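You operate a simulated robot arm through the tools that you are given. There is no shell and no other tool. Be economical: measure what you need, move in short steps, check, and stop when the job is done.

You are at the controls of a simulated robot arm. One attempt, no reset.

Task
Put the 13 mm coil ring from the gauging bench top on top of the blue tin and the 10 mm coil ring on the oil bench top. Fetch the black plates from the gauging bench top and set it on the oil bench end. Put the 25 mm camera lens from the gauging bench top on the side bench top and the 35 mm camera lens on the packing bench top. Fetch the small carton from the gauging bench top and set it on the side bench top. Take the bottle labelled "rust oil" from the gauging bench top and put it on the flat table top. Open the right tank door. The order is free. Set down upright: camera lens, small carton, bottle.

It is judged by the outcome, as a careful person would: the job done as asked, and still so three seconds after it is handed in. It fails if anything else is knocked over, pushed out of place, dropped, spilled or broken.

Robot
A 7-joint arm with a two-finger parallel gripper on a trunk, on a base that drives. Base frame: it is fixed to the floor where the robot stands at the start and does not move with it; the origin is under the middle of the robot, x ahead of it, y to its left, z up; the surface under the hand at the start is at about z = 800. Readings come in mm, degrees, newtons and seconds.
With the tool pointing down near the work surface it reaches from about 300 to 720 mm from the robot's upright axis, wherever it stands. Its first joint turns from -166.0 to 166.0 degrees. Places, roughly: black plates (9x4x3 cm) [500, -100, 800]; blue bottle, yellow bottle [750, -1250, 1000]; blue tin [500, 500, 750]; camera lens [500, -250, 750]; coil ring [500, 0, 750]; flat table top [800, 2600, 800]; oil bench end (15x29 cm) [-1000, 3340, 800]; oil bench top [-1100, 2800, 800]; packing bench top [-1000, -2200, 700]; right tank door [-700, 1300, 400]; side bench top [5300, -700, 1000]; small carton [750, -1000, 750]. Payload 3.43 kg.
The tool frame sits at the grasp point between the pads (the TCP): z along the fingers, y along the line on which they close. The tips reach 30 mm beyond it. The gripper opens to 94 mm. The fingers are 28 mm wide and 10 mm thick; the gripper's body (50 by 96 mm) begins 55 mm behind the TCP.
Orientation is that of the tool frame in the base frame, as a unit quaternion [w, x, y, z]. With the fingers straight down and closing along the base's y, the tool's x points along the base's -x, its y along +y and its z along -z.

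Tools
- The arm moves only by the tool apply_moves. Its argument "motion" is a list of rows, each a list of 7 numbers: the shift along the tool's x, y, z in cm, then the turn, a rotation vector about the tool's x, y, z in degrees, then the gripper command, from -1 (shut) to 1 (fully open), values between in proportion. In form: [[x, y, z, wx, wy, wz, hand], ...]. A call has 1 to 10 rows; each row shifts and turns the commanded pose from where the row before left it, along the tool's axes as they then stand. A row lasts 0.2 s, in which the tool goes at most 50 mm and 8.6 degrees; a call with a longer step from one row to the next is refused whole, and so is a gripper value outside its range. Where a pose cannot be reached the arm comes as near as it can. A force on the tool above 40 N (or 10 N above the force at the start of the call, whichever is more), or a blocked arm, ends the call early, and 0.2 s more pass. Each finger travels about 108 mm/s and halts on what it meets, pressing with about 37 N; the grip force reading is that of the motor and also rises with nothing between the fingers. The clock runs only during rows and for 0.2 s after the last one: add rows that do not move to give the fingers time. It gives the time, the measured TCP pose, the force on the tool (base axes), the opening and the grip force at its end, in the units of the frame above (readings bear some noise), with the torque about the TCP (base axes, N m) and any sound that the robot's microphone picked up, and new pictures: "pictures" is both (left out), scene, wrist or none.
- Cameras (640 x 400 px; columns grow to the right, rows downward): "scene" is now at [449.6, -43.8, 1231.1]; the picture's right is [0.00, -0.17, 0.99], its down [-0.54, 0.83, 0.14] and it looks along [-0.84, -0.53, -0.09] (base axes); focal length 214 px, centre (320, 200). "wrist" rides on the gripper at [76, 14, -103] in the tool frame; the picture's right is [-0.18, 0.98, 0.00], its down [-0.75, -0.14, -0.64] and it looks along [-0.63, -0.12, 0.77] (tool axes); focal length 243 px, centre (320, 200). There is no depth. A picture from a camera that has moved, and an enlarged one, comes with that camera's place and axes in the base frame and with its lens. The place of the scene camera against the robot may be out by one fixed shift of up to 12 mm in any direction.
- move_column(by): slides the trunk up (or, below 0, down) by that many mm; the arm and the scene camera ride with it, the base frame stays. It gives what a move gives, with no picture.
- steer(legs): drives the robot by 1 to 6 legs, each [ahead, left, turn to the left] in mm, mm and degrees, along the robot's own axes; the way and the turn of a leg run together, so that a leg with both is an arc; at most 1500 mm and 180 degrees a leg. The arm and the cameras ride along, it lands a little off, and it stops where it bumps. It gives what a move gives, and a new picture of the scene camera.
- head_to(pan, tilt): turns the head with the scene camera to pan (to the left, within 80 degrees either way) and tilt (down, from -29 to 69), counted from straight ahead of the robot. It gives what a move gives, and a new picture of the scene camera.
- zoom(camera, box): a new picture of the part [left, top, right, bottom] of that camera's present view, enlarged. No time passes.
- finish_job(): hands the job in; it is judged then, once.

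Work in short steps. Places have to be worked out from the pictures, the camera data and where the tool is seen: move nearer, look again, correct. Check each grasp and each placing, and mend what went wrong. You have 217 turns and 260 pictures in all, those below and enlarged ones among them. Open the gripper and draw the arm clear of the work before you hand the job in, unless the task says otherwise.

The tools are called after "Call:" by a JSON object that holds its "api" and its "payload". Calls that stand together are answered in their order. apply_moves: Moves the arm, as the interface text tells. Its arguments: {"type":"object","properties":{"motion":{"type":"array","items":{"type":"array","items":{"type":"number"}}},"pictures":{"type":"string","enum":["both","scene","wrist","none"]}},"required":["motion"]} The other tools are called the same way: move_column (by) slides the trunk up or down; steer (legs) drives the base; head_to (pan, tilt) turns the head that bears the scene camera; zoom (camera, box) takes an enlarged picture of a part of a camera's view; finish_job () hands the job in.

At the start:

```text
t: 0.0
ee_pos: [431.5, 21.9, 1108.9]
orientation: [0.0, 0.001, 1.0, -0.001]
force: [0.5, -0.4, -0.2]
torque: [0.02, 0.01, 0.01]
width: 93.9
finger_force: 0.1
trunk travel left (down, up): [-175.0, 415.0]
robot x, y, heading: [-1.2, 0.3, -0.1]
head pan, tilt: [-80.2, 57.2]
```

scene: 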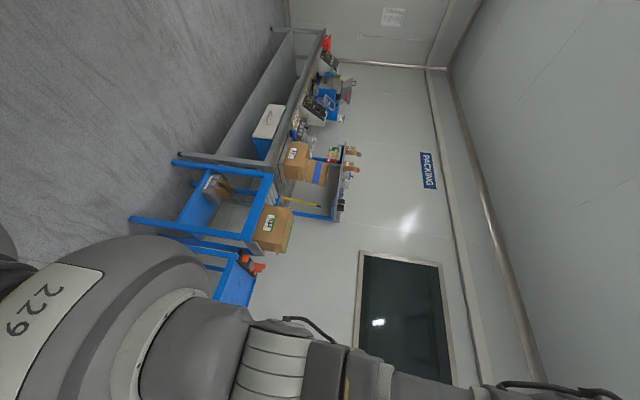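
wrist: 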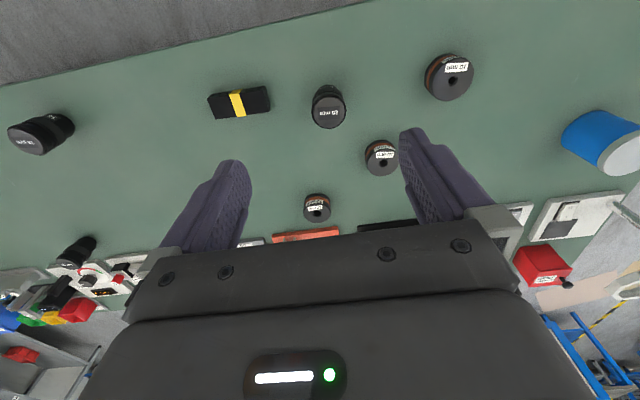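

I'll turn the head to look straight ahead and down at the gauging bench.

Call:
{"api": "head_to", "payload": {"pan": 0, "tilt": 45}}

Call:
{"api": "zoom", "payload": {"camera": "wrist", "box": [0, 40, 320, 240]}}

Call:
{"api": "zoom", "payload": {"camera": "wrist", "box": [300, 40, 620, 240]}}

```text
t: 1.5
ee_pos: [429.1, 21.9, 1107.4]
orientation: [0.0, 0.0, 1.0, 0.0]
force: [0.4, 0.7, -0.6]
torque: [0.03, 0.02, -0.03]
width: 93.7
finger_force: 0.1
trunk travel left (down, up): [-175.0, 415.0]
robot x, y, heading: [-1.2, 2.7, 0.0]
head pan, tilt: [0.0, 45.0]
camera scene: at [465.7, 24.9, 1161.6], right [0.0, -1.0, 0.0], down [-0.71, 0.0, 0.71], along [-0.71, 0.0, -0.71], focal length 214 px, centre (320, 200)
```

scene: 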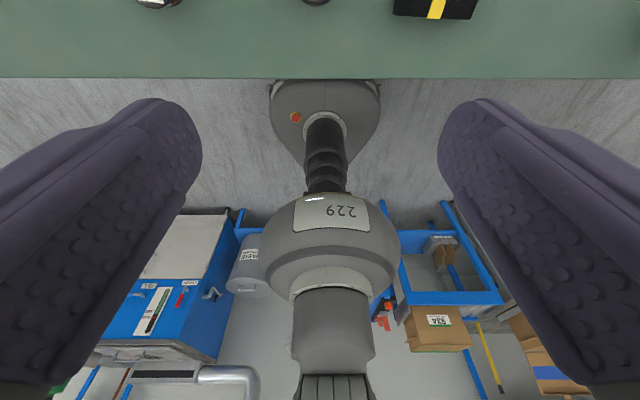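

```text
2.00 times, centred on (160, 140) of wrist
camera zoom: at [353.4, 36.1, 1209.4], right [0.18, 0.98, 0.0], down [0.75, -0.14, 0.64], along [0.63, -0.12, -0.77], focal length 485 px, centre (640, 320)
```

zoom: 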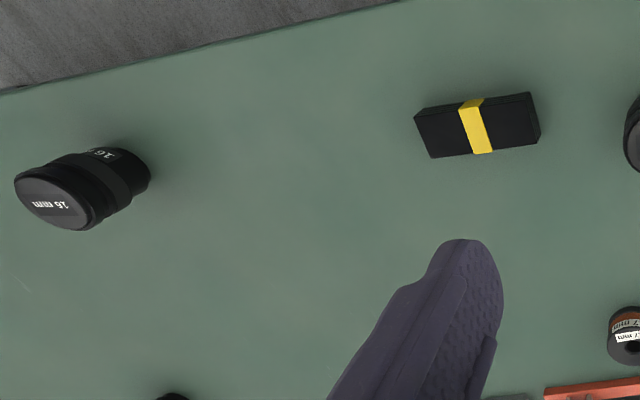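

```text
2.00 times, centred on (460, 140) of wrist
camera zoom: at [353.4, 36.1, 1209.4], right [0.18, 0.98, 0.0], down [0.75, -0.14, 0.64], along [0.63, -0.12, -0.77], focal length 485 px, centre (40, 320)
```

zoom: 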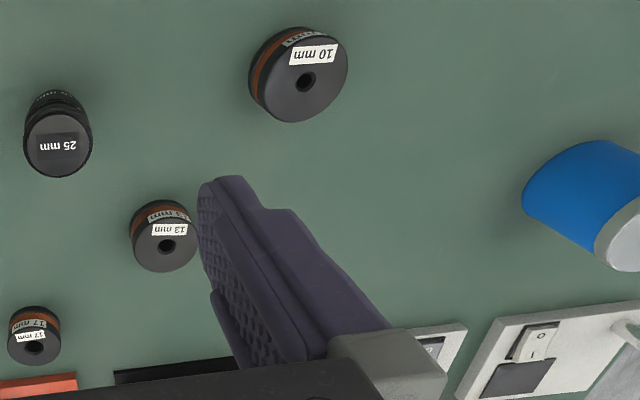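

The head's pan axis runs fore-and-aft (tilt 0 is straight down), so I'll look ahead with tilt -29 over the bench, then to the sides.

Call:
{"api": "head_to", "payload": {"pan": 0, "tilt": -29}}

Call:
{"api": "head_to", "payload": {"pan": 70, "tilt": -29}}

Call:
{"api": "head_to", "payload": {"pan": 75, "tilt": 40}}

Call:
{"api": "head_to", "payload": {"pan": -70, "tilt": -29}}

```text
t: 3.0
ee_pos: [429.7, 22.1, 1107.7]
orientation: [-0.001, 0.0, 1.0, 0.0]
force: [0.0, 0.2, 0.0]
torque: [-0.01, -0.02, 0.0]
width: 94.1
finger_force: 0.0
trunk travel left (down, up): [-175.0, 415.0]
robot x, y, heading: [-2.4, 0.6, -0.4]
head pan, tilt: [0.0, -28.6]
camera scene: at [576.8, 25.0, 1175.9], right [0.0, -1.0, 0.0], down [-0.88, 0.0, -0.48], along [0.48, 0.0, -0.88], focal length 214 px, centre (320, 200)
```

scene: 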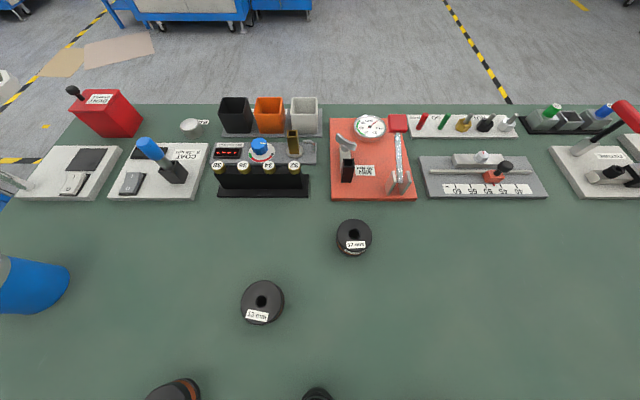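

```text
t: 4.4
ee_pos: [431.1, 21.9, 1107.4]
orientation: [0.0, -0.001, 1.0, 0.0]
force: [-1.1, 0.8, 0.0]
torque: [0.01, -0.01, 0.02]
width: 94.1
finger_force: 0.1
trunk travel left (down, up): [-175.0, 415.0]
robot x, y, heading: [1.2, 2.7, -0.2]
head pan, tilt: [70.0, -28.6]
camera scene: at [576.8, 87.9, 1219.9], right [0.0, -0.34, -0.94], down [-0.88, 0.45, -0.16], along [0.48, 0.82, -0.3], focal length 214 px, centre (320, 200)
```

scene: 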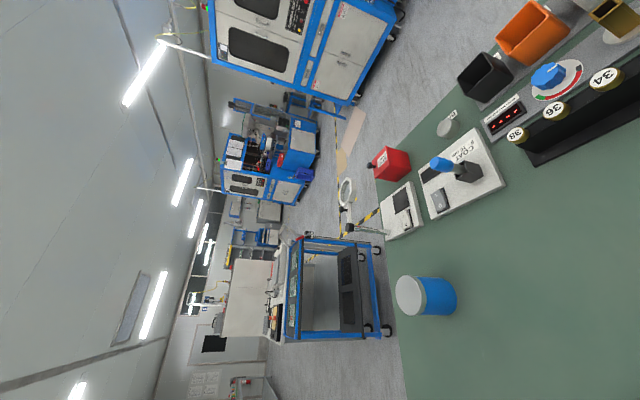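

```text
t: 5.8
ee_pos: [430.5, 21.1, 1108.2]
orientation: [0.0, 0.0, 1.0, 0.0]
force: [0.6, -0.2, 0.5]
torque: [0.0, 0.01, -0.01]
width: 93.7
finger_force: 0.1
trunk travel left (down, up): [-175.0, 415.0]
robot x, y, heading: [0.6, -1.3, -0.0]
head pan, tilt: [75.0, 40.0]
camera scene: at [473.1, 107.1, 1220.9], right [0.0, -0.26, -0.97], down [-0.77, -0.62, 0.17], along [-0.64, 0.74, -0.2], focal length 214 px, centre (320, 200)
```

scene: 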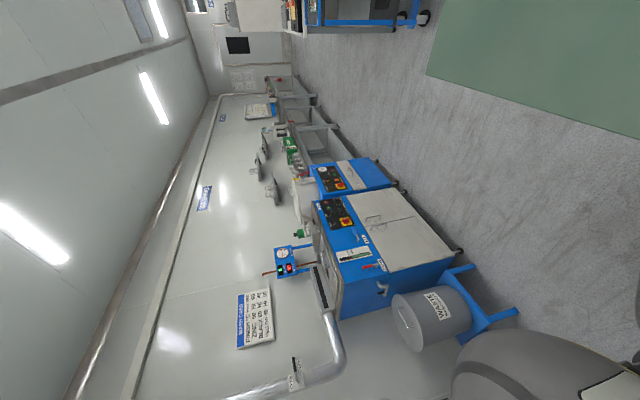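

```text
t: 8.1
ee_pos: [430.0, 23.0, 1108.1]
orientation: [0.0, 0.0, 1.0, 0.0]
force: [-0.8, -0.2, 0.1]
torque: [-0.02, 0.0, 0.0]
width: 94.0
finger_force: 0.1
trunk travel left (down, up): [-175.0, 415.0]
robot x, y, heading: [2.3, 1.9, -0.2]
head pan, tilt: [-70.0, -28.6]
camera scene: at [576.8, -38.0, 1220.0], right [0.0, -0.34, 0.94], down [-0.88, -0.45, -0.16], along [0.48, -0.82, -0.3], focal length 214 px, centre (320, 200)
```

scene: 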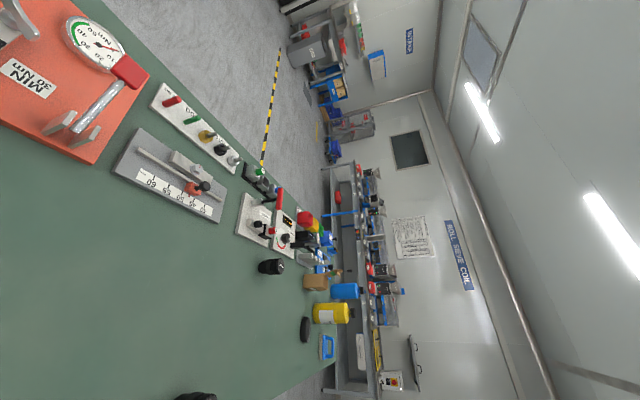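

I'll start with the 13 mm ring (estimated at about [597, 106]): move above it and look with the wrist camera; also zoom the right end of the bench.

Call:
{"api": "zoom", "payload": {"camera": "scene", "box": [200, 160, 400, 400]}}

Call:
{"api": "apply_moves", "payload": {"motion": [[-2.8, 1.4, 3, 0, 0, 0, 1], [-2.8, 1.4, 3, 0, 0, 0, 1], [-2.8, 1.4, 3, 0, 0, 0, 1], [-2.8, 1.4, 3, 0, 0, 0, 1], [-2.8, 1.4, 3, 0, 0, 0, 1], [-2.8, 1.4, 3, 0, 0, 0, 1], [0, 0, 0, 0, 0, 0, 1]], "pictures": "wrist"}}

```text
1.67 times, centred on (300, 280) of scene
camera zoom: at [576.8, -38.0, 1220.0], right [0.0, -0.34, 0.94], down [-0.88, -0.45, -0.16], along [0.48, -0.82, -0.3], focal length 358 px, centre (353, 67)
```

zoom: 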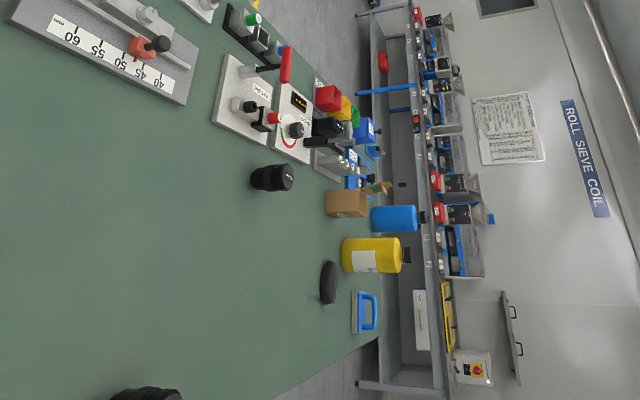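

```text
t: 9.7
ee_pos: [598.1, 107.5, 927.3]
orientation: [0.0, 0.0, 1.0, -0.001]
force: [0.1, -0.1, -0.2]
torque: [0.0, -0.01, 0.0]
width: 93.8
finger_force: 0.0
trunk travel left (down, up): [-175.0, 415.0]
robot x, y, heading: [-0.3, 3.3, -0.1]
head pan, tilt: [-70.0, -28.6]
camera wrist: at [522.0, 122.1, 1029.0], right [0.18, 0.98, 0.0], down [0.75, -0.14, 0.64], along [0.63, -0.12, -0.77], focal length 243 px, centre (320, 200)
```

wrist: 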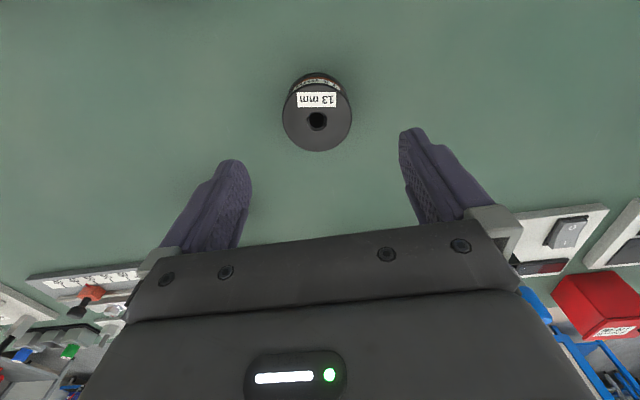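

The ring's top centre triangulates to [599, 104, 832], so the bench is near z=800. I'll descend and grip.

Call:
{"api": "apply_moves", "payload": {"motion": [[0, -0.3, 4.5, 0, 0, 0, 1], [0, 0, 3, 0, 0, 0, 1], [0, 0, 1.2, 0, 0, 0, 1], [0, 0, 0, 0, 0, 0, 1], [0, 0, 0, 0, 0, 0, 0.2], [0, 0, 0, 0, 0, 0, -0.2], [0, 0, 0, 0, 0, 0, -0.4], [0, 0, 0, 0, 0, 0, -0.4]], "pictures": "wrist"}}

```text
t: 11.5
ee_pos: [598.7, 103.0, 841.2]
orientation: [0.0, 0.0, 1.0, 0.0]
force: [-0.8, 0.8, 0.8]
torque: [0.07, -0.07, 0.02]
width: 56.3
finger_force: 36.9
trunk travel left (down, up): [-175.0, 415.0]
robot x, y, heading: [0.2, 1.7, 0.0]
head pan, tilt: [-70.0, -28.6]
camera wrist: at [521.1, 117.7, 942.3], right [0.18, 0.98, 0.0], down [0.75, -0.14, 0.64], along [0.63, -0.12, -0.77], focal length 243 px, centre (320, 200)
```

wrist: 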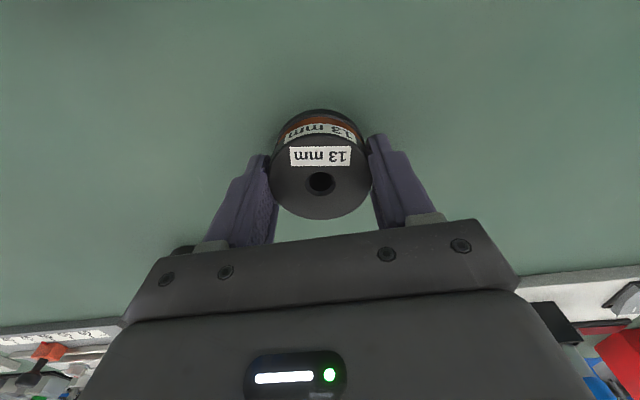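

Held (56 mm). Lift and head toward the tin, stopping short to look.

Call:
{"api": "apply_moves", "payload": {"motion": [[0, 0, -4.5, 0, 0, 0, -1], [0, 0, -4.8, 0, 0, 0, -1], [0, 0, -4.8, 0, 0, 0, -1], [0, 0, -4.8, 0, 0, 0, -1], [1, 4.8, 0, 0, 0, 0, -1], [1, 4.8, 0, 0, 0, 0, -1], [1, 4.8, 0, 0, 0, 0, -1], [1, 4.8, 0, 0, 0, 0, -1], [0, 4.8, 0, 0, 0, 0, -1], [0, 0, 0, 0, 0, 0, -1]], "pictures": "wrist"}}

Call:
{"api": "head_to", "payload": {"pan": 35, "tilt": -20}}

```text
t: 13.7
ee_pos: [558.9, 342.5, 1030.9]
orientation: [0.001, 0.0, 1.0, 0.0]
force: [-0.1, 0.4, -3.1]
torque: [0.01, 0.01, -0.03]
width: 56.6
finger_force: 37.1
trunk travel left (down, up): [-175.0, 415.0]
robot x, y, heading: [-1.0, 1.5, 0.2]
head pan, tilt: [-70.0, -28.6]
camera wrist: at [481.0, 356.6, 1133.0], right [0.18, 0.98, 0.0], down [0.75, -0.14, 0.64], along [0.63, -0.12, -0.77], focal length 243 px, centre (320, 200)
```

wrist: 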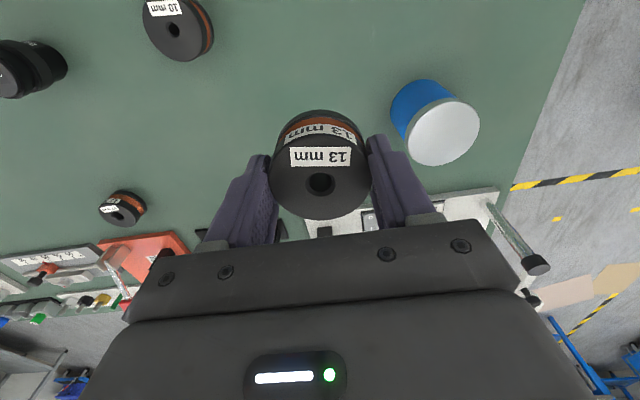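

```text
t: 15.5
ee_pos: [559.5, 341.5, 1031.9]
orientation: [0.0, 0.0, 1.0, 0.001]
force: [0.4, -0.2, -2.6]
torque: [-0.01, 0.01, -0.01]
width: 56.5
finger_force: 37.2
trunk travel left (down, up): [-175.0, 415.0]
robot x, y, heading: [0.2, 0.2, -0.1]
head pan, tilt: [35.0, -20.0]
camera scene: at [693.6, 388.6, 1104.1], right [0.0, -0.82, -0.57], down [-0.94, 0.2, -0.28], along [0.34, 0.54, -0.77], focal length 214 px, centre (320, 200)
```

scene: 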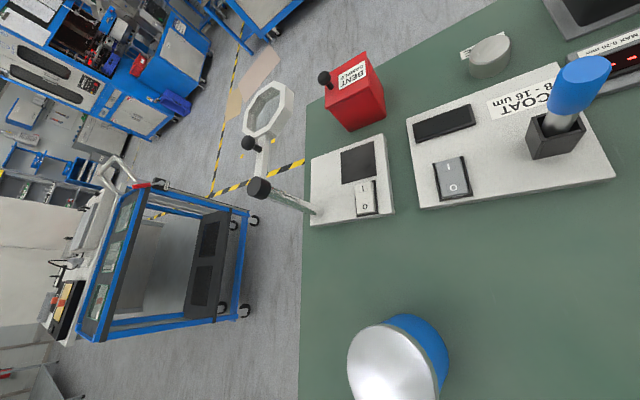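

The scene camera actually rides with the arm. Tin top centre triangulates to [620, 470, 875]; move over it and lower.

Call:
{"api": "apply_moves", "payload": {"motion": [[-2, 4.2, 0, 0, 0, 0, -1], [-2, 4.2, 0, 0, 0, 0, -1], [-2.1, 4.4, 0, 0, 0, 0, -1], [0, 0, 4, 0, 0, 0, -1], [0, 0, 4, 0, 0, 0, -1], [0, 0, 2.5, 0, 0, 0, -1], [0, 0, 0, 0, 0, 0, -1]], "pictures": "both"}}

```text
t: 17.3
ee_pos: [582.3, 437.4, 932.2]
orientation: [0.006, 0.0, 1.0, 0.005]
force: [0.2, 0.9, 14.5]
torque: [0.09, -0.14, 0.06]
width: 56.1
finger_force: 37.4
out of reach, approached as far as the arm can: row 2, 3
trunk travel left (down, up): [-175.0, 415.0]
robot x, y, heading: [-1.0, 0.6, 0.1]
head pan, tilt: [35.0, -20.0]
stopped in row 7: the force on the tool passed its limit at 42 N (the readings are from after the stop); the commanded pose is now the measured one
camera scene: at [716.3, 484.1, 1005.3], right [0.01, -0.81, -0.58], down [-0.94, 0.2, -0.29], along [0.35, 0.55, -0.76], focal length 214 px, centre (320, 200)
camera wrist: at [503.4, 451.3, 1031.2], right [0.18, 0.98, 0.01], down [0.75, -0.15, 0.65], along [0.64, -0.11, -0.76], focal length 243 px, centre (320, 200)
```

scene: 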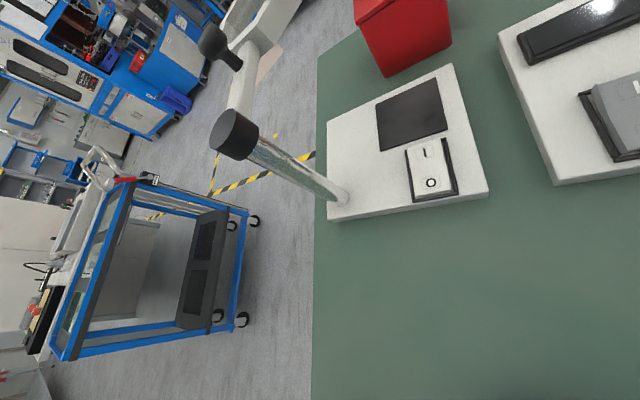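
wrist: 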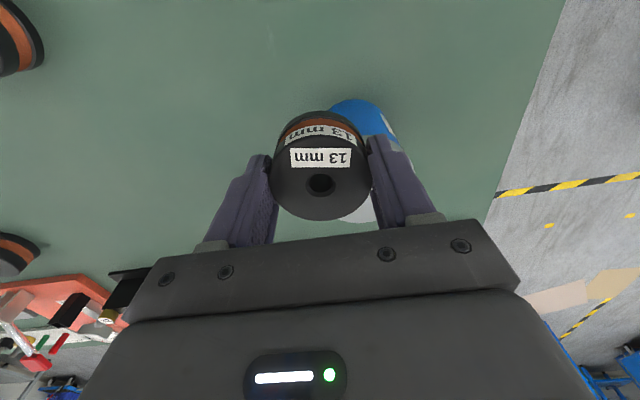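

Out of reach, and the ring touched the tin's edge off-centre. I'll lift, then drive left along the bench.

Call:
{"api": "apply_moves", "payload": {"motion": [[0, 0, -4.5, 0, 0, 0, -1], [0, 0, -4.5, 0, 0, 0, -1], [0, 0, 0, 0, 0, 0, -1]], "pictures": "wrist"}}

Call:
{"api": "steer", "payload": {"legs": [[0, 250, 0]]}}

```text
t: 18.1
ee_pos: [582.2, 438.6, 1013.5]
orientation: [0.004, 0.0, 1.0, 0.002]
force: [0.5, -0.2, -2.7]
torque: [-0.02, 0.01, -0.02]
width: 56.5
finger_force: 37.1
out of reach, approached as far as the arm can: row 2
trunk travel left (down, up): [-175.0, 415.0]
robot x, y, heading: [1.4, -3.0, -0.2]
head pan, tilt: [35.0, -20.0]
camera wrist: at [503.8, 451.7, 1115.4], right [0.18, 0.98, 0.01], down [0.75, -0.14, 0.65], along [0.64, -0.11, -0.76], focal length 243 px, centre (320, 200)
```

wrist: 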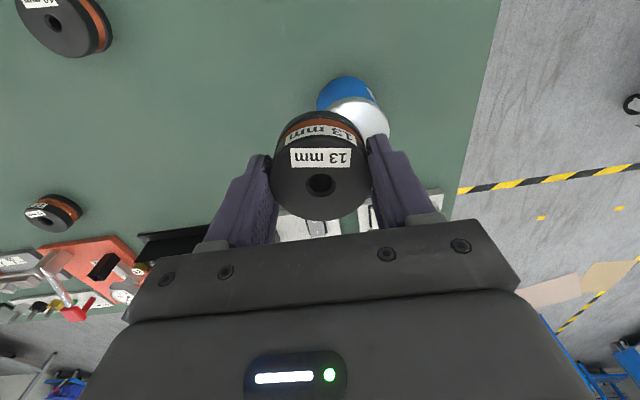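

```text
t: 19.9
ee_pos: [584.9, 686.5, 1013.9]
orientation: [0.004, 0.002, 1.0, 0.003]
force: [-0.5, -0.7, -2.9]
torque: [0.0, 0.03, 0.01]
width: 56.2
finger_force: 36.7
trunk travel left (down, up): [-175.0, 415.0]
robot x, y, heading: [1.2, 253.8, -0.2]
head pan, tilt: [35.0, -20.0]
camera scene: at [720.1, 732.3, 1088.2], right [0.0, -0.82, -0.58], down [-0.94, 0.2, -0.29], along [0.35, 0.54, -0.76], focal length 214 px, centre (320, 200)
```

scene: 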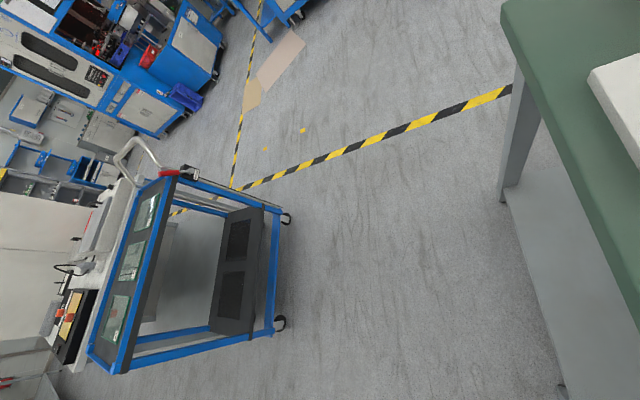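

Bring the arm back to just before the tin and re-measure it.

Call:
{"api": "apply_moves", "payload": {"motion": [[0, -4.8, 0, 0, 0, 0, -1], [0, -4.8, 0, 0, 0, 0, -1], [0, -4.8, 0, 0, 0, 0, -1], [0.5, -4.8, 0, 0, 0, 0, -1], [0.5, -4.8, 0, 0, 0, 0, -1], [0.5, -4.8, 0, 0, 0, 0, -1], [0.5, -3, 0, 0, 0, 0, -1], [0, 0, 0, 0, 0, 0, -1]], "pictures": "both"}}

```text
t: 21.7
ee_pos: [706.0, 437.0, 1025.1]
orientation: [0.003, 0.003, 1.0, 0.002]
force: [-0.1, 0.4, -3.2]
torque: [0.01, 0.0, 0.0]
width: 56.3
finger_force: 36.4
out of reach, approached as far as the arm can: row 1, 2, 3, 4, 5, 6, 7
trunk travel left (down, up): [-175.0, 415.0]
robot x, y, heading: [0.9, 252.3, -0.4]
head pan, tilt: [35.0, -20.0]
camera scene: at [841.2, 482.7, 1098.3], right [0.0, -0.82, -0.58], down [-0.94, 0.2, -0.28], along [0.35, 0.54, -0.77], focal length 214 px, centre (320, 200)
camera wrist: at [628.3, 451.2, 1125.8], right [0.19, 0.98, 0.01], down [0.75, -0.15, 0.64], along [0.63, -0.12, -0.76], focal length 243 px, centre (320, 200)
```

scene: 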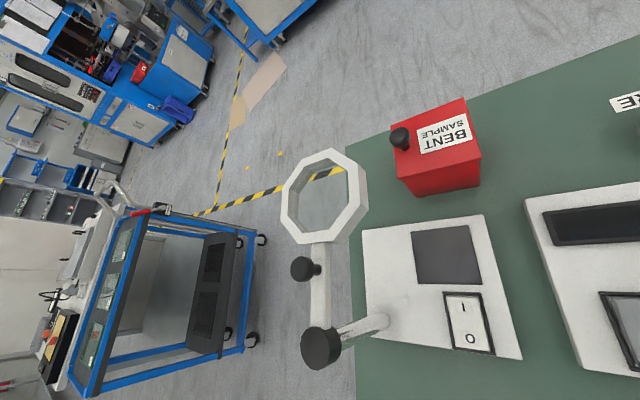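
wrist: 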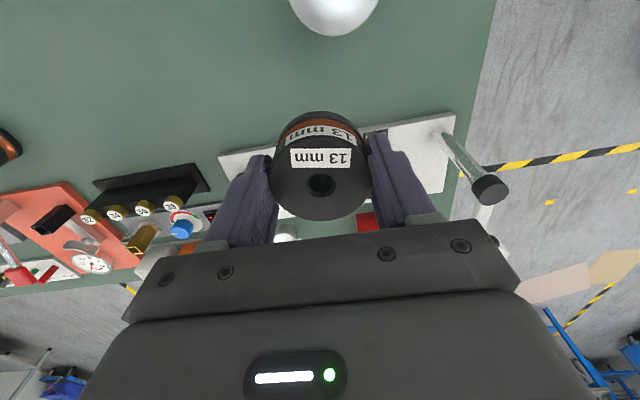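

Pull back to about x=600, so the tin comes into view.

Call:
{"api": "apply_moves", "payload": {"motion": [[4.8, 0, 0, 0, 0, 0, -1], [4.8, 0, 0, 0, 0, 0, -1], [4.4, 0, 0, 0, 0, 0, -1], [0, 0, 0, 0, 0, 0, -1]], "pictures": "both"}}

```text
t: 22.7
ee_pos: [695.4, 467.4, 1034.0]
orientation: [0.003, 0.003, 1.0, 0.003]
force: [-0.5, 0.3, -2.2]
torque: [-0.04, -0.02, 0.02]
width: 56.4
finger_force: 37.0
out of reach, approached as far as the arm can: row 1, 2, 3
trunk travel left (down, up): [-175.0, 415.0]
robot x, y, heading: [2.4, 251.6, -0.2]
head pan, tilt: [35.0, -20.0]
camera scene: at [831.1, 513.5, 1107.8], right [0.0, -0.82, -0.58], down [-0.94, 0.2, -0.28], along [0.35, 0.54, -0.76], focal length 214 px, centre (320, 200)
camera wrist: at [618.2, 482.1, 1135.2], right [0.19, 0.98, 0.01], down [0.75, -0.15, 0.65], along [0.63, -0.12, -0.76], focal length 243 px, centre (320, 200)
```

scene: 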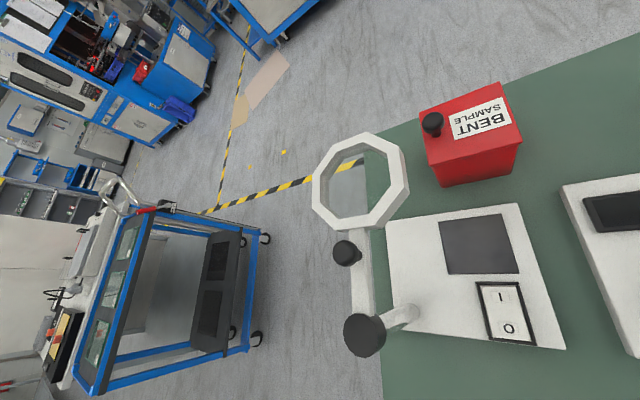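
wrist: 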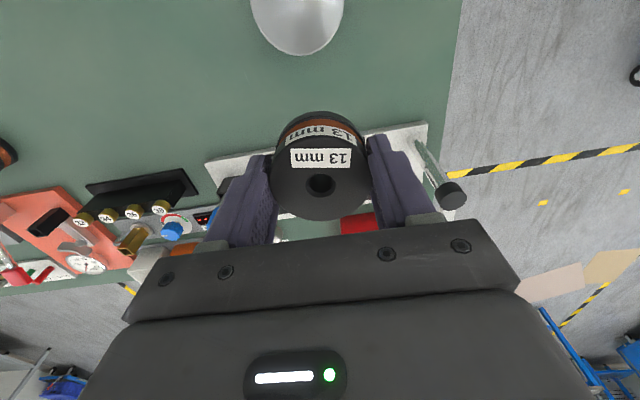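

The command is still beyond reach; keep pulling back until the arm follows again.

Call:
{"api": "apply_moves", "payload": {"motion": [[4.5, 0, 0, 0, 0, 0, -1], [4.5, 0, 0, 0, 0, 0, -1], [4.5, 0, 0, 0, 0, 0, -1], [0, 0, 0, 0, 0, 0, -1]], "pictures": "none"}}

```text
t: 23.7
ee_pos: [683.3, 500.9, 1044.7]
orientation: [0.003, 0.002, 1.0, 0.002]
force: [-0.9, -0.3, -1.5]
torque: [-0.01, -0.01, -0.01]
width: 56.4
finger_force: 37.0
out of reach, approached as far as the arm can: row 1, 2, 3
trunk travel left (down, up): [-175.0, 415.0]
robot x, y, heading: [0.1, 254.8, -0.4]
head pan, tilt: [35.0, -20.0]
```

Call:
{"api": "apply_moves", "payload": {"motion": [[4.5, 0, 0, 0, 0, 0, -1], [4.5, 0, 0, 0, 0, 0, -1], [4.5, 0, 0, 0, 0, 0, -1], [0, 0, 0, 0, 0, 0, -1]], "pictures": "none"}}

```text
t: 24.7
ee_pos: [662.9, 543.3, 1058.0]
orientation: [0.002, 0.002, 1.0, 0.002]
force: [0.4, -0.5, -2.4]
torque: [-0.02, -0.01, -0.01]
width: 56.1
finger_force: 37.0
out of reach, approached as far as the arm can: row 1, 2, 3
trunk travel left (down, up): [-175.0, 415.0]
robot x, y, heading: [-2.4, 248.9, -0.4]
head pan, tilt: [35.0, -20.0]
```

Call:
{"api": "apply_moves", "payload": {"motion": [[2, -2, 2, 0, 0, 0, -1], [0, -3, 3, 0, 0, 0, -1], [0, -3, 3, 0, 0, 0, -1], [0, 0, 0, 0, 0, 0, -1]], "pictures": "wrist"}}

```text
t: 25.7
ee_pos: [696.3, 481.4, 982.6]
orientation: [0.002, 0.003, 1.0, 0.003]
force: [0.2, 0.8, -1.7]
torque: [0.01, 0.02, 0.02]
width: 56.3
finger_force: 36.9
out of reach, approached as far as the arm can: row 1, 2, 3
trunk travel left (down, up): [-175.0, 415.0]
robot x, y, heading: [-0.7, 251.0, -0.3]
head pan, tilt: [35.0, -20.0]
camera wrist: at [617.7, 494.9, 1083.8], right [0.19, 0.98, 0.01], down [0.75, -0.15, 0.65], along [0.63, -0.12, -0.76], focal length 243 px, centre (320, 200)
```

wrist: 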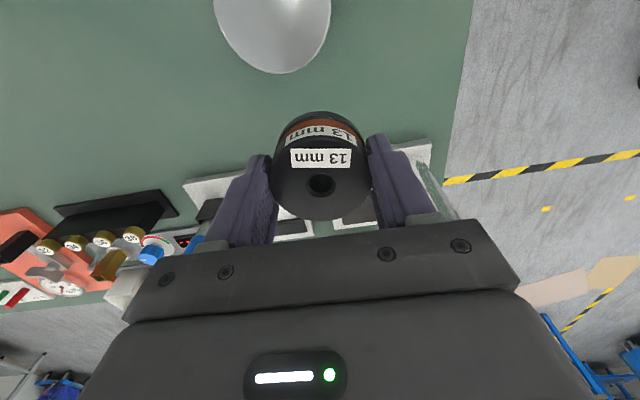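

Call:
{"api": "apply_moves", "payload": {"motion": [[4.8, 0, 0, 0, 0, 0, -1], [4.8, 0, 0, 0, 0, 0, -1], [4.8, 0, 0, 0, 0, 0, -1], [4.8, 0, 0, 0, 0, 0, -1], [0, 0, 0, 0, 0, 0, -1]], "pictures": "wrist"}}

```text
t: 26.9
ee_pos: [668.9, 547.1, 986.2]
orientation: [0.003, 0.003, 1.0, 0.003]
force: [-0.1, -0.5, -2.2]
torque: [0.01, -0.01, 0.01]
width: 56.4
finger_force: 37.1
out of reach, approached as far as the arm can: row 1, 2, 3, 4
trunk travel left (down, up): [-175.0, 415.0]
robot x, y, heading: [0.5, 254.0, -0.4]
head pan, tilt: [35.0, -20.0]
camera wrist: at [591.0, 561.2, 1087.3], right [0.19, 0.98, 0.01], down [0.75, -0.15, 0.65], along [0.63, -0.12, -0.76], focal length 243 px, centre (320, 200)
```

wrist: 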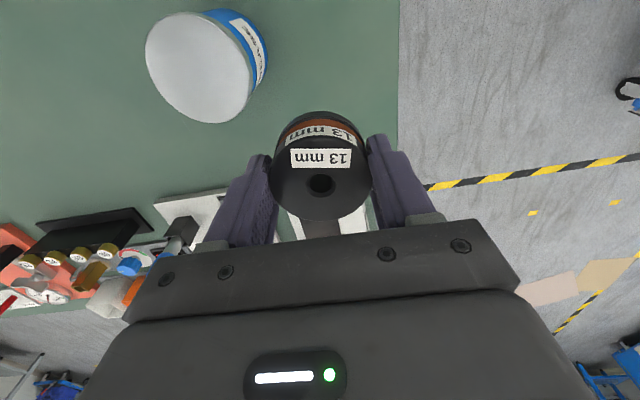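

The motion slid along the reach circle: the arm is stuck at full stretch. I'll pull straight radially inward while rising.

Call:
{"api": "apply_moves", "payload": {"motion": [[3.6, -1.6, -2, 0, 0, 0, -1], [3.6, -1.6, -2, 0, 0, 0, -1], [3.6, -1.6, 1, 0, 0, 0, -1], [3.6, -1.6, 1, 0, 0, 0, -1], [0, 0, 0, 0, 0, 0, -1]], "pictures": "none"}}

```text
t: 28.1
ee_pos: [666.9, 545.1, 1020.7]
orientation: [0.003, 0.003, 1.0, 0.003]
force: [0.1, -1.0, -2.8]
torque: [0.01, -0.02, 0.0]
width: 56.4
finger_force: 37.0
out of reach, approached as far as the arm can: row 1, 2, 3, 4
trunk travel left (down, up): [-175.0, 415.0]
robot x, y, heading: [3.1, 251.5, -0.2]
head pan, tilt: [35.0, -20.0]
```

Call:
{"api": "move_column", "payload": {"by": 60}}

Call:
{"api": "apply_moves", "payload": {"motion": [[4, -1.8, 0, 0, 0, 0, -1], [4, -1.8, 0, 0, 0, 0, -1], [0, 0, 0, 0, 0, 0, -1]], "pictures": "none"}}

```text
t: 29.1
ee_pos: [667.1, 545.3, 1080.5]
orientation: [0.003, 0.003, 1.0, 0.003]
force: [1.0, 0.1, -2.9]
torque: [0.0, 0.05, 0.0]
width: 56.5
finger_force: 36.6
trunk travel left (down, up): [-235.0, 355.0]
robot x, y, heading: [1.2, 251.3, -0.2]
head pan, tilt: [35.0, -20.0]
```

```text
t: 29.9
ee_pos: [667.1, 545.1, 1081.1]
orientation: [0.003, 0.004, 1.0, 0.003]
force: [0.5, -0.1, -2.7]
torque: [-0.03, 0.02, 0.01]
width: 56.4
finger_force: 36.7
out of reach, approached as far as the arm can: row 1, 2
trunk travel left (down, up): [-235.0, 355.0]
robot x, y, heading: [2.1, 250.5, -0.3]
head pan, tilt: [35.0, -20.0]
```

Pure inward motion does nothing (straight-elbow singularity); I'll tilt the tool outward to bend the arm.

Call:
{"api": "apply_moves", "payload": {"motion": [[0, 0, 0, -3.2, -7.3, 0, -1], [0, 0, 0, -3.2, -7.3, 0, -1], [0, 0, 0, -3.2, -7.3, 0, -1], [0, 0, 0, 0, 0, 0, -1]], "pictures": "none"}}

```text
t: 30.9
ee_pos: [742.7, 581.8, 1087.2]
orientation: [0.193, 0.003, 0.978, 0.085]
force: [-0.1, 0.5, -2.5]
torque: [-0.03, 0.04, 0.03]
width: 56.2
finger_force: 37.3
out of reach, approached as far as the arm can: row 1, 2, 3
trunk travel left (down, up): [-235.0, 355.0]
robot x, y, heading: [-0.7, 254.9, -0.4]
head pan, tilt: [35.0, -20.0]
```

I suspect the elbow is on the wrong side of its full-stretch point; I'll level the tool while pushing outward to full stretch, then come inward.

Call:
{"api": "apply_moves", "payload": {"motion": [[-3, 1.3, 0, 3.2, 7.3, 0, -1], [-3, 1.3, 0, 3.2, 7.3, 0, -1], [-3, 1.3, 0, 3.2, 7.3, 0, -1], [0, 0, 0, 0, 0, 0, -1], [3.6, -1.6, 0, 0, 0, 0, -1], [3.6, -1.6, 0, 0, 0, 0, -1], [3.6, -1.6, 0, 0, 0, 0, -1], [3.6, -1.6, 0, 0, 0, 0, -1], [3.6, -1.6, 0, 0, 0, 0, -1]], "pictures": "none"}}

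```text
t: 32.9
ee_pos: [667.5, 536.1, 1113.7]
orientation: [0.002, 0.003, 1.0, 0.002]
force: [0.2, 0.2, -1.8]
torque: [0.01, 0.03, -0.02]
width: 56.2
finger_force: 37.1
out of reach, approached as far as the arm can: row 1, 2, 3, 5, 6, 7, 8, 9
trunk travel left (down, up): [-235.0, 355.0]
robot x, y, heading: [1.9, 257.3, -0.0]
head pan, tilt: [35.0, -20.0]
```

Call:
{"api": "apply_moves", "payload": {"motion": [[-1, 0.4, 0, 0, 0, 0, -1], [-1, 0.4, 0, 0, 0, 0, -1], [-2, 0.8, 0, 0, 0, 0, -1], [0, 0, 0, 0, 0, 0, -1]], "pictures": "none"}}

```text
t: 33.9
ee_pos: [669.7, 534.7, 1108.5]
orientation: [0.002, 0.003, 1.0, 0.003]
force: [-0.6, 0.5, -1.3]
torque: [0.0, -0.06, 0.04]
width: 56.2
finger_force: 37.1
out of reach, approached as far as the arm can: row 1, 2, 3
trunk travel left (down, up): [-235.0, 355.0]
robot x, y, heading: [2.0, 250.8, -0.2]
head pan, tilt: [35.0, -20.0]
```

The data fit full stretch about a shoulder sphere (R≈735, best at z≈993 now). I'll descend straight in small steps, which lands inside the sphere.

Call:
{"api": "apply_moves", "payload": {"motion": [[0, 0, 1, 0, 0, 0, -1], [0, 0, 1, 0, 0, 0, -1], [0, 0, 1, 0, 0, 0, -1], [0, 0, 1, 0, 0, 0, -1], [0.1, 0, 1, 0, 0, 0, -1], [0.1, 0, 1, 0, 0, 0, -1], [0.1, 0, 1, 0, 0, 0, -1], [0.2, 0, 1, 0, 0, 0, -1], [0.3, 0, 0, 0, 0, 0, -1], [0.4, 0, 0, 0, 0, 0, -1]], "pictures": "none"}}

```text
t: 36.1
ee_pos: [671.2, 541.1, 1029.0]
orientation: [0.003, 0.002, 1.0, 0.003]
force: [-0.1, -0.7, -2.5]
torque: [-0.01, -0.03, 0.0]
width: 56.5
finger_force: 36.7
out of reach, approached as far as the arm can: row 6, 8, 10
trunk travel left (down, up): [-235.0, 355.0]
robot x, y, heading: [-1.8, 253.5, -0.4]
head pan, tilt: [35.0, -20.0]
```

Small steps partly work. Continue inward gently.

Call:
{"api": "apply_moves", "payload": {"motion": [[0.1, 0, 0.5, 0, 0, 0, -1], [0.1, 0, 0.5, 0, 0, 0, -1], [0.1, 0, 0.5, 0, 0, 0, -1], [0.1, 0, 0.5, 0, 0, 0, -1], [0.2, -0.1, 0.5, 0, 0, 0, -1], [0.2, -0.1, 0.5, 0, 0, 0, -1], [0.2, -0.1, 0.5, 0, 0, 0, -1], [0.2, -0.1, 0, 0, 0, 0, -1], [0.2, -0.1, 0, 0, 0, 0, -1], [0.2, -0.1, 0, 0, 0, 0, -1]], "pictures": "none"}}

```text
t: 38.3
ee_pos: [671.9, 541.3, 991.8]
orientation: [0.001, 0.003, 1.0, 0.002]
force: [0.0, -0.3, -2.6]
torque: [-0.04, 0.0, 0.04]
width: 56.2
finger_force: 37.2
out of reach, approached as far as the arm can: row 5, 6, 8, 10
trunk travel left (down, up): [-235.0, 355.0]
robot x, y, heading: [-2.3, 253.5, -0.5]
head pan, tilt: [35.0, -20.0]
```

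Call:
{"api": "apply_moves", "payload": {"motion": [[2, -1, -3, 4, 5, 5, -1], [2, -1, -3, 4, 5, 5, -1], [2, -1, -3, 4, 5, 5, -1], [2, -1, -1, 4, 5, 5, -1], [0, 0, 0, 0, 0, 0, -1]], "pictures": "none"}}

```text
t: 39.5
ee_pos: [586.2, 512.1, 1106.8]
orientation: [-0.171, 0.175, 0.96, -0.135]
force: [-0.3, -0.4, -2.6]
torque: [0.0, 0.0, -0.01]
width: 56.5
finger_force: 37.0
out of reach, approached as far as the arm can: row 3, 4
trunk travel left (down, up): [-235.0, 355.0]
robot x, y, heading: [-0.7, 252.1, -0.3]
head pan, tilt: [35.0, -20.0]
```

Call:
{"api": "apply_moves", "payload": {"motion": [[2, -1.9, 1.3, 0, 0, 0, -1], [2, -1.9, 1.3, 0, 0, 0, -1], [2, -1.9, 1.3, 0, 0, 0, -1], [2, -1.9, 1.3, 0, 0, 0, -1], [0, 0, 0, 0, 0, 0, -1]], "pictures": "none"}}

```text
t: 40.7
ee_pos: [475.0, 463.0, 1105.3]
orientation: [-0.17, 0.175, 0.961, -0.133]
force: [0.4, 0.5, -2.7]
torque: [0.01, -0.01, 0.01]
width: 56.4
finger_force: 37.5
trunk travel left (down, up): [-235.0, 355.0]
robot x, y, heading: [2.1, 251.1, -0.6]
head pan, tilt: [35.0, -20.0]
```

Unlocked. Restore the vertical orientation and lower the trunk again; I'll keep within reach from now on.

Call:
{"api": "apply_moves", "payload": {"motion": [[0, 0, 0, -4, -5, -5, -1], [0, 0, 0, -4, -5, -5, -1], [0, 0, 0, -4, -5, -5, -1], [0, 0, 0, -4, -5, -5, -1], [0, 0, 0, 0, 0, 0, -1]], "pictures": "wrist"}}

Call:
{"api": "move_column", "payload": {"by": -60}}

```text
t: 41.9
ee_pos: [475.0, 463.5, 1105.6]
orientation: [0.004, 0.002, 1.0, 0.003]
force: [-0.2, 0.8, -1.8]
torque: [-0.02, 0.0, -0.06]
width: 56.7
finger_force: 36.9
trunk travel left (down, up): [-235.0, 355.0]
robot x, y, heading: [1.9, 246.4, -0.3]
head pan, tilt: [35.0, -20.0]
camera wrist: at [397.4, 477.1, 1206.3], right [0.19, 0.98, 0.01], down [0.75, -0.15, 0.65], along [0.64, -0.12, -0.76], focal length 243 px, centre (320, 200)
```

wrist: 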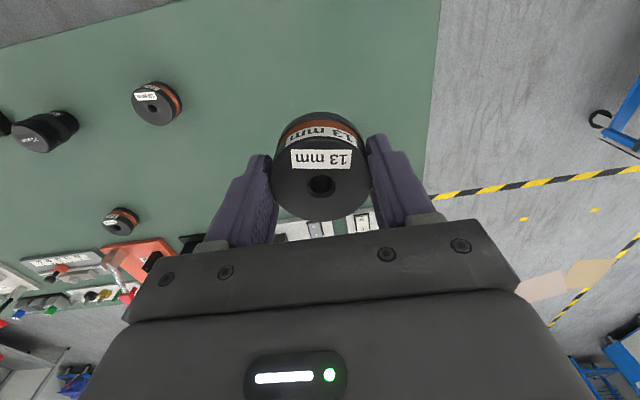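

```text
t: 42.9
ee_pos: [475.2, 463.6, 1046.0]
orientation: [0.004, 0.003, 1.0, 0.002]
force: [-0.9, -0.6, -2.7]
torque: [-0.01, 0.01, 0.03]
width: 56.4
finger_force: 37.2
trunk travel left (down, up): [-175.0, 415.0]
robot x, y, heading: [-0.2, 247.2, -0.4]
head pan, tilt: [35.0, -20.0]
```

Look at the tin from above with the scene camera to fix its position.

Call:
{"api": "apply_moves", "payload": {"motion": [[-3, -3, 0.5, 0, 0, 0, -1], [0, 0, 0, 0, 0, 0, -1]], "pictures": "wrist"}}

Call:
{"api": "head_to", "payload": {"pan": 0, "tilt": 0}}

```text
t: 43.5
ee_pos: [505.4, 431.2, 1040.4]
orientation: [0.002, 0.002, 1.0, 0.003]
force: [0.4, -0.5, -2.6]
torque: [0.01, 0.0, -0.01]
width: 56.1
finger_force: 37.2
trunk travel left (down, up): [-175.0, 415.0]
robot x, y, heading: [1.3, 255.6, -0.2]
head pan, tilt: [35.0, -20.0]
camera wrist: at [427.1, 445.8, 1142.1], right [0.19, 0.98, 0.01], down [0.75, -0.15, 0.65], along [0.63, -0.12, -0.76], focal length 243 px, centre (320, 200)
```

wrist: 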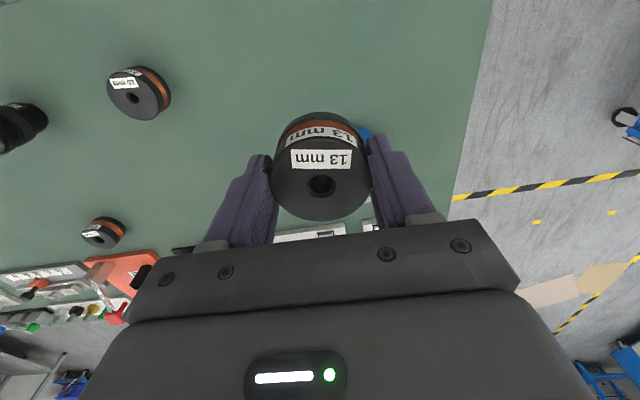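

```text
t: 44.5
ee_pos: [506.5, 431.8, 1040.9]
orientation: [0.003, 0.002, 1.0, 0.003]
force: [-0.2, -0.5, -2.8]
torque: [0.02, -0.02, 0.04]
width: 56.6
finger_force: 37.5
trunk travel left (down, up): [-175.0, 415.0]
robot x, y, heading: [2.3, 253.5, -0.3]
head pan, tilt: [0.0, 0.0]
camera scene: at [610.6, 434.0, 1086.7], right [-0.01, -1.0, -0.01], down [-1.0, 0.01, -0.01], along [0.01, 0.01, -1.0], focal length 214 px, centre (320, 200)
```

scene: 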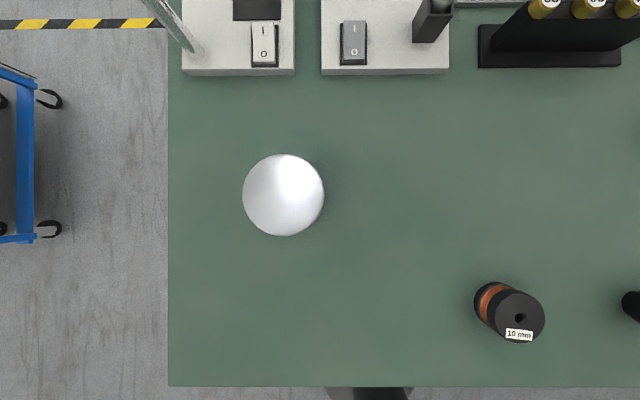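

Clear top view: tin top centre about [617, 470]. Move above it and lower carefully.

Call:
{"api": "apply_moves", "payload": {"motion": [[-3.7, 1.25, 0, 0, 0, 0, -1], [-3.7, 1.25, 0, 0, 0, 0, -1], [-3.7, 1.25, 0, 0, 0, 0, -1], [0, 0, 4, 0, 0, 0, -1], [0, 0, 3.5, 0, 0, 0, -1], [0, 0, 0, 0, 0, 0, -1]], "pictures": "both"}}

```text
t: 45.9
ee_pos: [614.9, 467.8, 967.9]
orientation: [0.003, 0.003, 1.0, 0.003]
force: [0.0, -1.2, -2.8]
torque: [-0.02, -0.01, -0.07]
width: 56.3
finger_force: 37.0
trunk travel left (down, up): [-175.0, 415.0]
robot x, y, heading: [-0.6, 252.9, -0.1]
head pan, tilt: [0.0, 0.0]
camera scene: at [720.7, 470.3, 1013.2], right [-0.01, -1.0, -0.01], down [-1.0, 0.01, -0.01], along [0.01, 0.01, -1.0], focal length 214 px, centre (320, 200)
camera wrist: at [537.1, 482.1, 1068.6], right [0.19, 0.98, 0.01], down [0.75, -0.15, 0.65], along [0.63, -0.12, -0.76], focal length 243 px, centre (320, 200)
```

scene: 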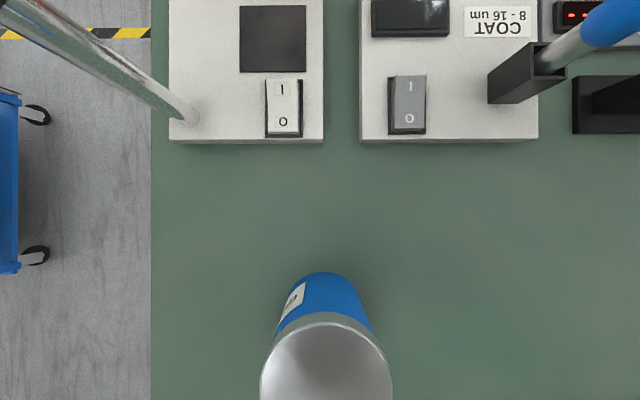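
wrist: 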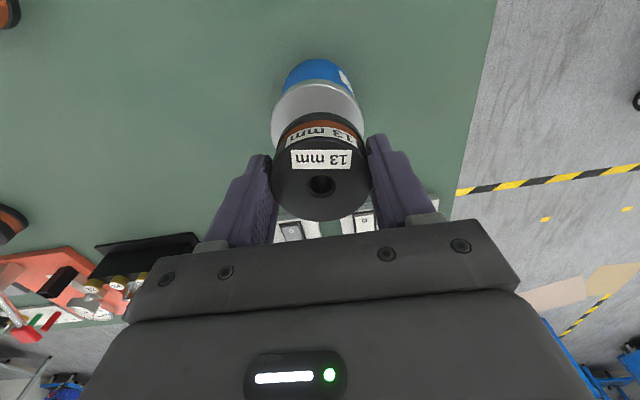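

Aligned. Lower in small steps until contact.

Call:
{"api": "apply_moves", "payload": {"motion": [[0, 0, 2, 0, 0, 0, -1], [0, 0, 0.5, 0, 0, 0, -1], [0, 0, 0.4, 0, 0, 0, -1], [0, 0, 0.3, 0, 0, 0, -1], [0, 0, 0.3, 0, 0, 0, -1]], "pictures": "none"}}

```text
t: 47.1
ee_pos: [617.4, 471.2, 930.5]
orientation: [0.003, 0.002, 1.0, 0.003]
force: [0.5, 0.0, -1.1]
torque: [-0.01, 0.07, 0.0]
width: 56.1
finger_force: 37.0
trunk travel left (down, up): [-175.0, 415.0]
robot x, y, heading: [2.3, 251.8, -0.3]
head pan, tilt: [0.0, 0.0]
```

Call:
{"api": "apply_moves", "payload": {"motion": [[0, 0, 0.3, 0, 0, 0, -1], [0, 0, 0.3, 0, 0, 0, -1], [0, 0, 0.3, 0, 0, 0, -1]], "pictures": "none"}}

```text
t: 47.8
ee_pos: [620.0, 471.3, 931.4]
orientation: [0.008, 0.002, 1.0, 0.004]
force: [-2.2, -0.5, 19.4]
torque: [-0.34, 0.48, -0.03]
width: 56.1
finger_force: 37.6
trunk travel left (down, up): [-175.0, 415.0]
robot x, y, heading: [3.1, 252.5, -0.6]
head pan, tilt: [0.0, 0.0]
stopped in row 3: the force on the tool passed its limit at 43 N (the readings are from after the stop); the commanded pose is now the measured one
```

Contact made. Open and rise.

Call:
{"api": "apply_moves", "payload": {"motion": [[0, 0, 0, 0, 0, 0, 0.4], [0, 0, 0, 0, 0, 0, 0.6], [0, 0, 0, 0, 0, 0, 0.8], [0, 0, -3, 0, 0, 0, 0.8], [0, 0, -4, 0, 0, 0, 1], [0, 0, -4, 0, 0, 0, 1], [0, 0, 0, 0, 0, 0, 1]], "pictures": "wrist"}}

```text
t: 49.4
ee_pos: [618.2, 470.1, 1037.2]
orientation: [0.005, 0.003, 1.0, 0.003]
force: [0.4, 0.0, 0.0]
torque: [0.03, 0.01, -0.02]
width: 94.1
finger_force: 0.1
trunk travel left (down, up): [-175.0, 415.0]
robot x, y, heading: [1.6, 256.1, -0.6]
head pan, tilt: [0.0, 0.0]
camera wrist: at [539.9, 482.8, 1138.6], right [0.19, 0.98, 0.01], down [0.75, -0.15, 0.65], along [0.64, -0.12, -0.76], focal length 243 px, centre (320, 200)
```

wrist: 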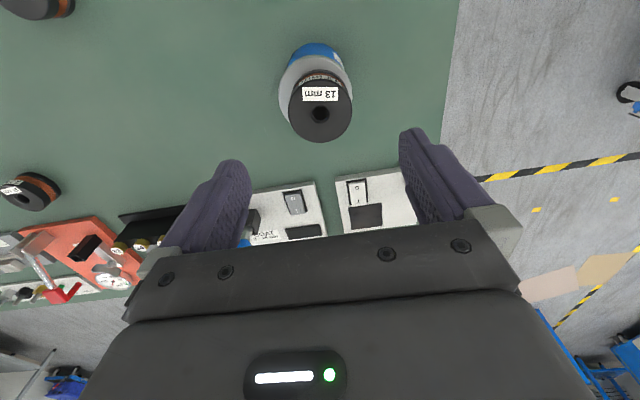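

13 mm ring is on the tin. Next, the 10 mm ring, about [474, 203].

Call:
{"api": "apply_moves", "payload": {"motion": [[2, -4.2, 0, 0, 0, 0, 1], [2, -4.2, 0, 0, 0, 0, 1], [2, -4.2, 0, 0, 0, 0, 1], [2, -4.2, 1.5, 0, 0, 0, 1], [2, -4.2, 1.5, 0, 0, 0, 1], [2, -4.2, 1.5, 0, 0, 0, 1], [2.2, -1.4, 2, 0, 0, 0, 1], [0, 0, 1.5, 0, 0, 0, 1], [0, 0, 0, 0, 0, 0, 1]], "pictures": "wrist"}}

```text
t: 51.4
ee_pos: [478.6, 204.3, 955.8]
orientation: [0.007, 0.002, 1.0, 0.003]
force: [0.7, 0.4, 0.1]
torque: [-0.01, -0.01, 0.01]
width: 93.8
finger_force: 0.0
trunk travel left (down, up): [-175.0, 415.0]
robot x, y, heading: [0.6, 247.0, -0.2]
head pan, tilt: [0.0, 0.0]
camera wrist: at [400.0, 219.1, 1055.8], right [0.19, 0.98, 0.01], down [0.75, -0.15, 0.65], along [0.64, -0.12, -0.76], focal length 243 px, centre (320, 200)
```

wrist: 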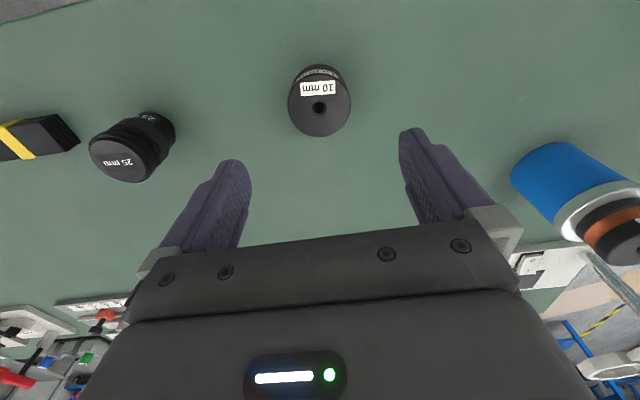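

Call:
{"api": "apply_moves", "payload": {"motion": [[0, 0.05, 4.5, 0, 0, 0, 1], [0, 0, 4.5, 0, 0, 0, 1], [0, 0, 2.6, 0, 0, 0, 1], [0, 0, 0, 0, 0, 0, 1], [0, 0, 0, 0, 0, 0, 0.2], [0, 0, 0, 0, 0, 0, -0.2], [0, 0, 0, 0, 0, 0, -1], [0, 0, 0, 0, 0, 0, -1]], "pictures": "none"}}

Call:
{"api": "apply_moves", "payload": {"motion": [[0, 0, -4.5, 0, 0, 0, -1], [0, 0, -4.5, 0, 0, 0, -1], [0, 0, -4.5, 0, 0, 0, -1], [2, 0, -4.5, 0, 0, 0, -1], [2, 0, -4, 0, 0, 0, -1], [2, 0, -4, 0, 0, 0, -1], [0, 0, 0, 0, 0, 0, -1]], "pictures": "wrist"}}

```text
t: 53.2
ee_pos: [479.2, 205.6, 840.5]
orientation: [0.005, 0.003, 1.0, 0.005]
force: [-0.7, -0.9, 0.7]
torque: [0.0, 0.01, -0.01]
width: 57.3
finger_force: 37.1
trunk travel left (down, up): [-175.0, 415.0]
robot x, y, heading: [2.6, 252.3, -0.2]
head pan, tilt: [0.0, 0.0]
```

```text
t: 54.8
ee_pos: [413.1, 204.8, 1100.9]
orientation: [0.005, 0.003, 1.0, 0.004]
force: [0.5, 0.2, -2.4]
torque: [0.01, 0.0, -0.04]
width: 57.2
finger_force: 36.4
trunk travel left (down, up): [-175.0, 415.0]
robot x, y, heading: [2.2, 247.9, -0.2]
head pan, tilt: [0.0, 0.0]
camera wrist: at [334.8, 218.5, 1201.5], right [0.19, 0.98, 0.01], down [0.75, -0.15, 0.65], along [0.64, -0.12, -0.76], focal length 243 px, centre (320, 200)
```

wrist: 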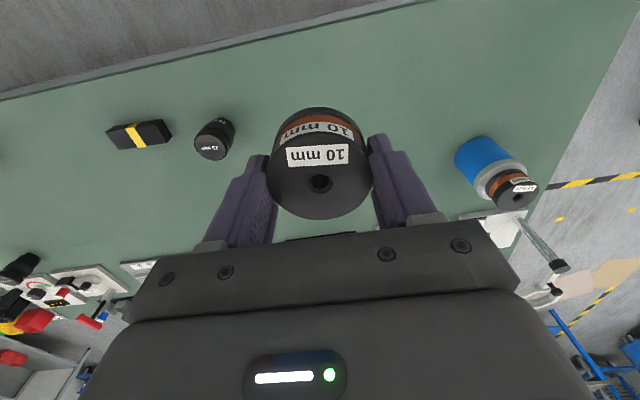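

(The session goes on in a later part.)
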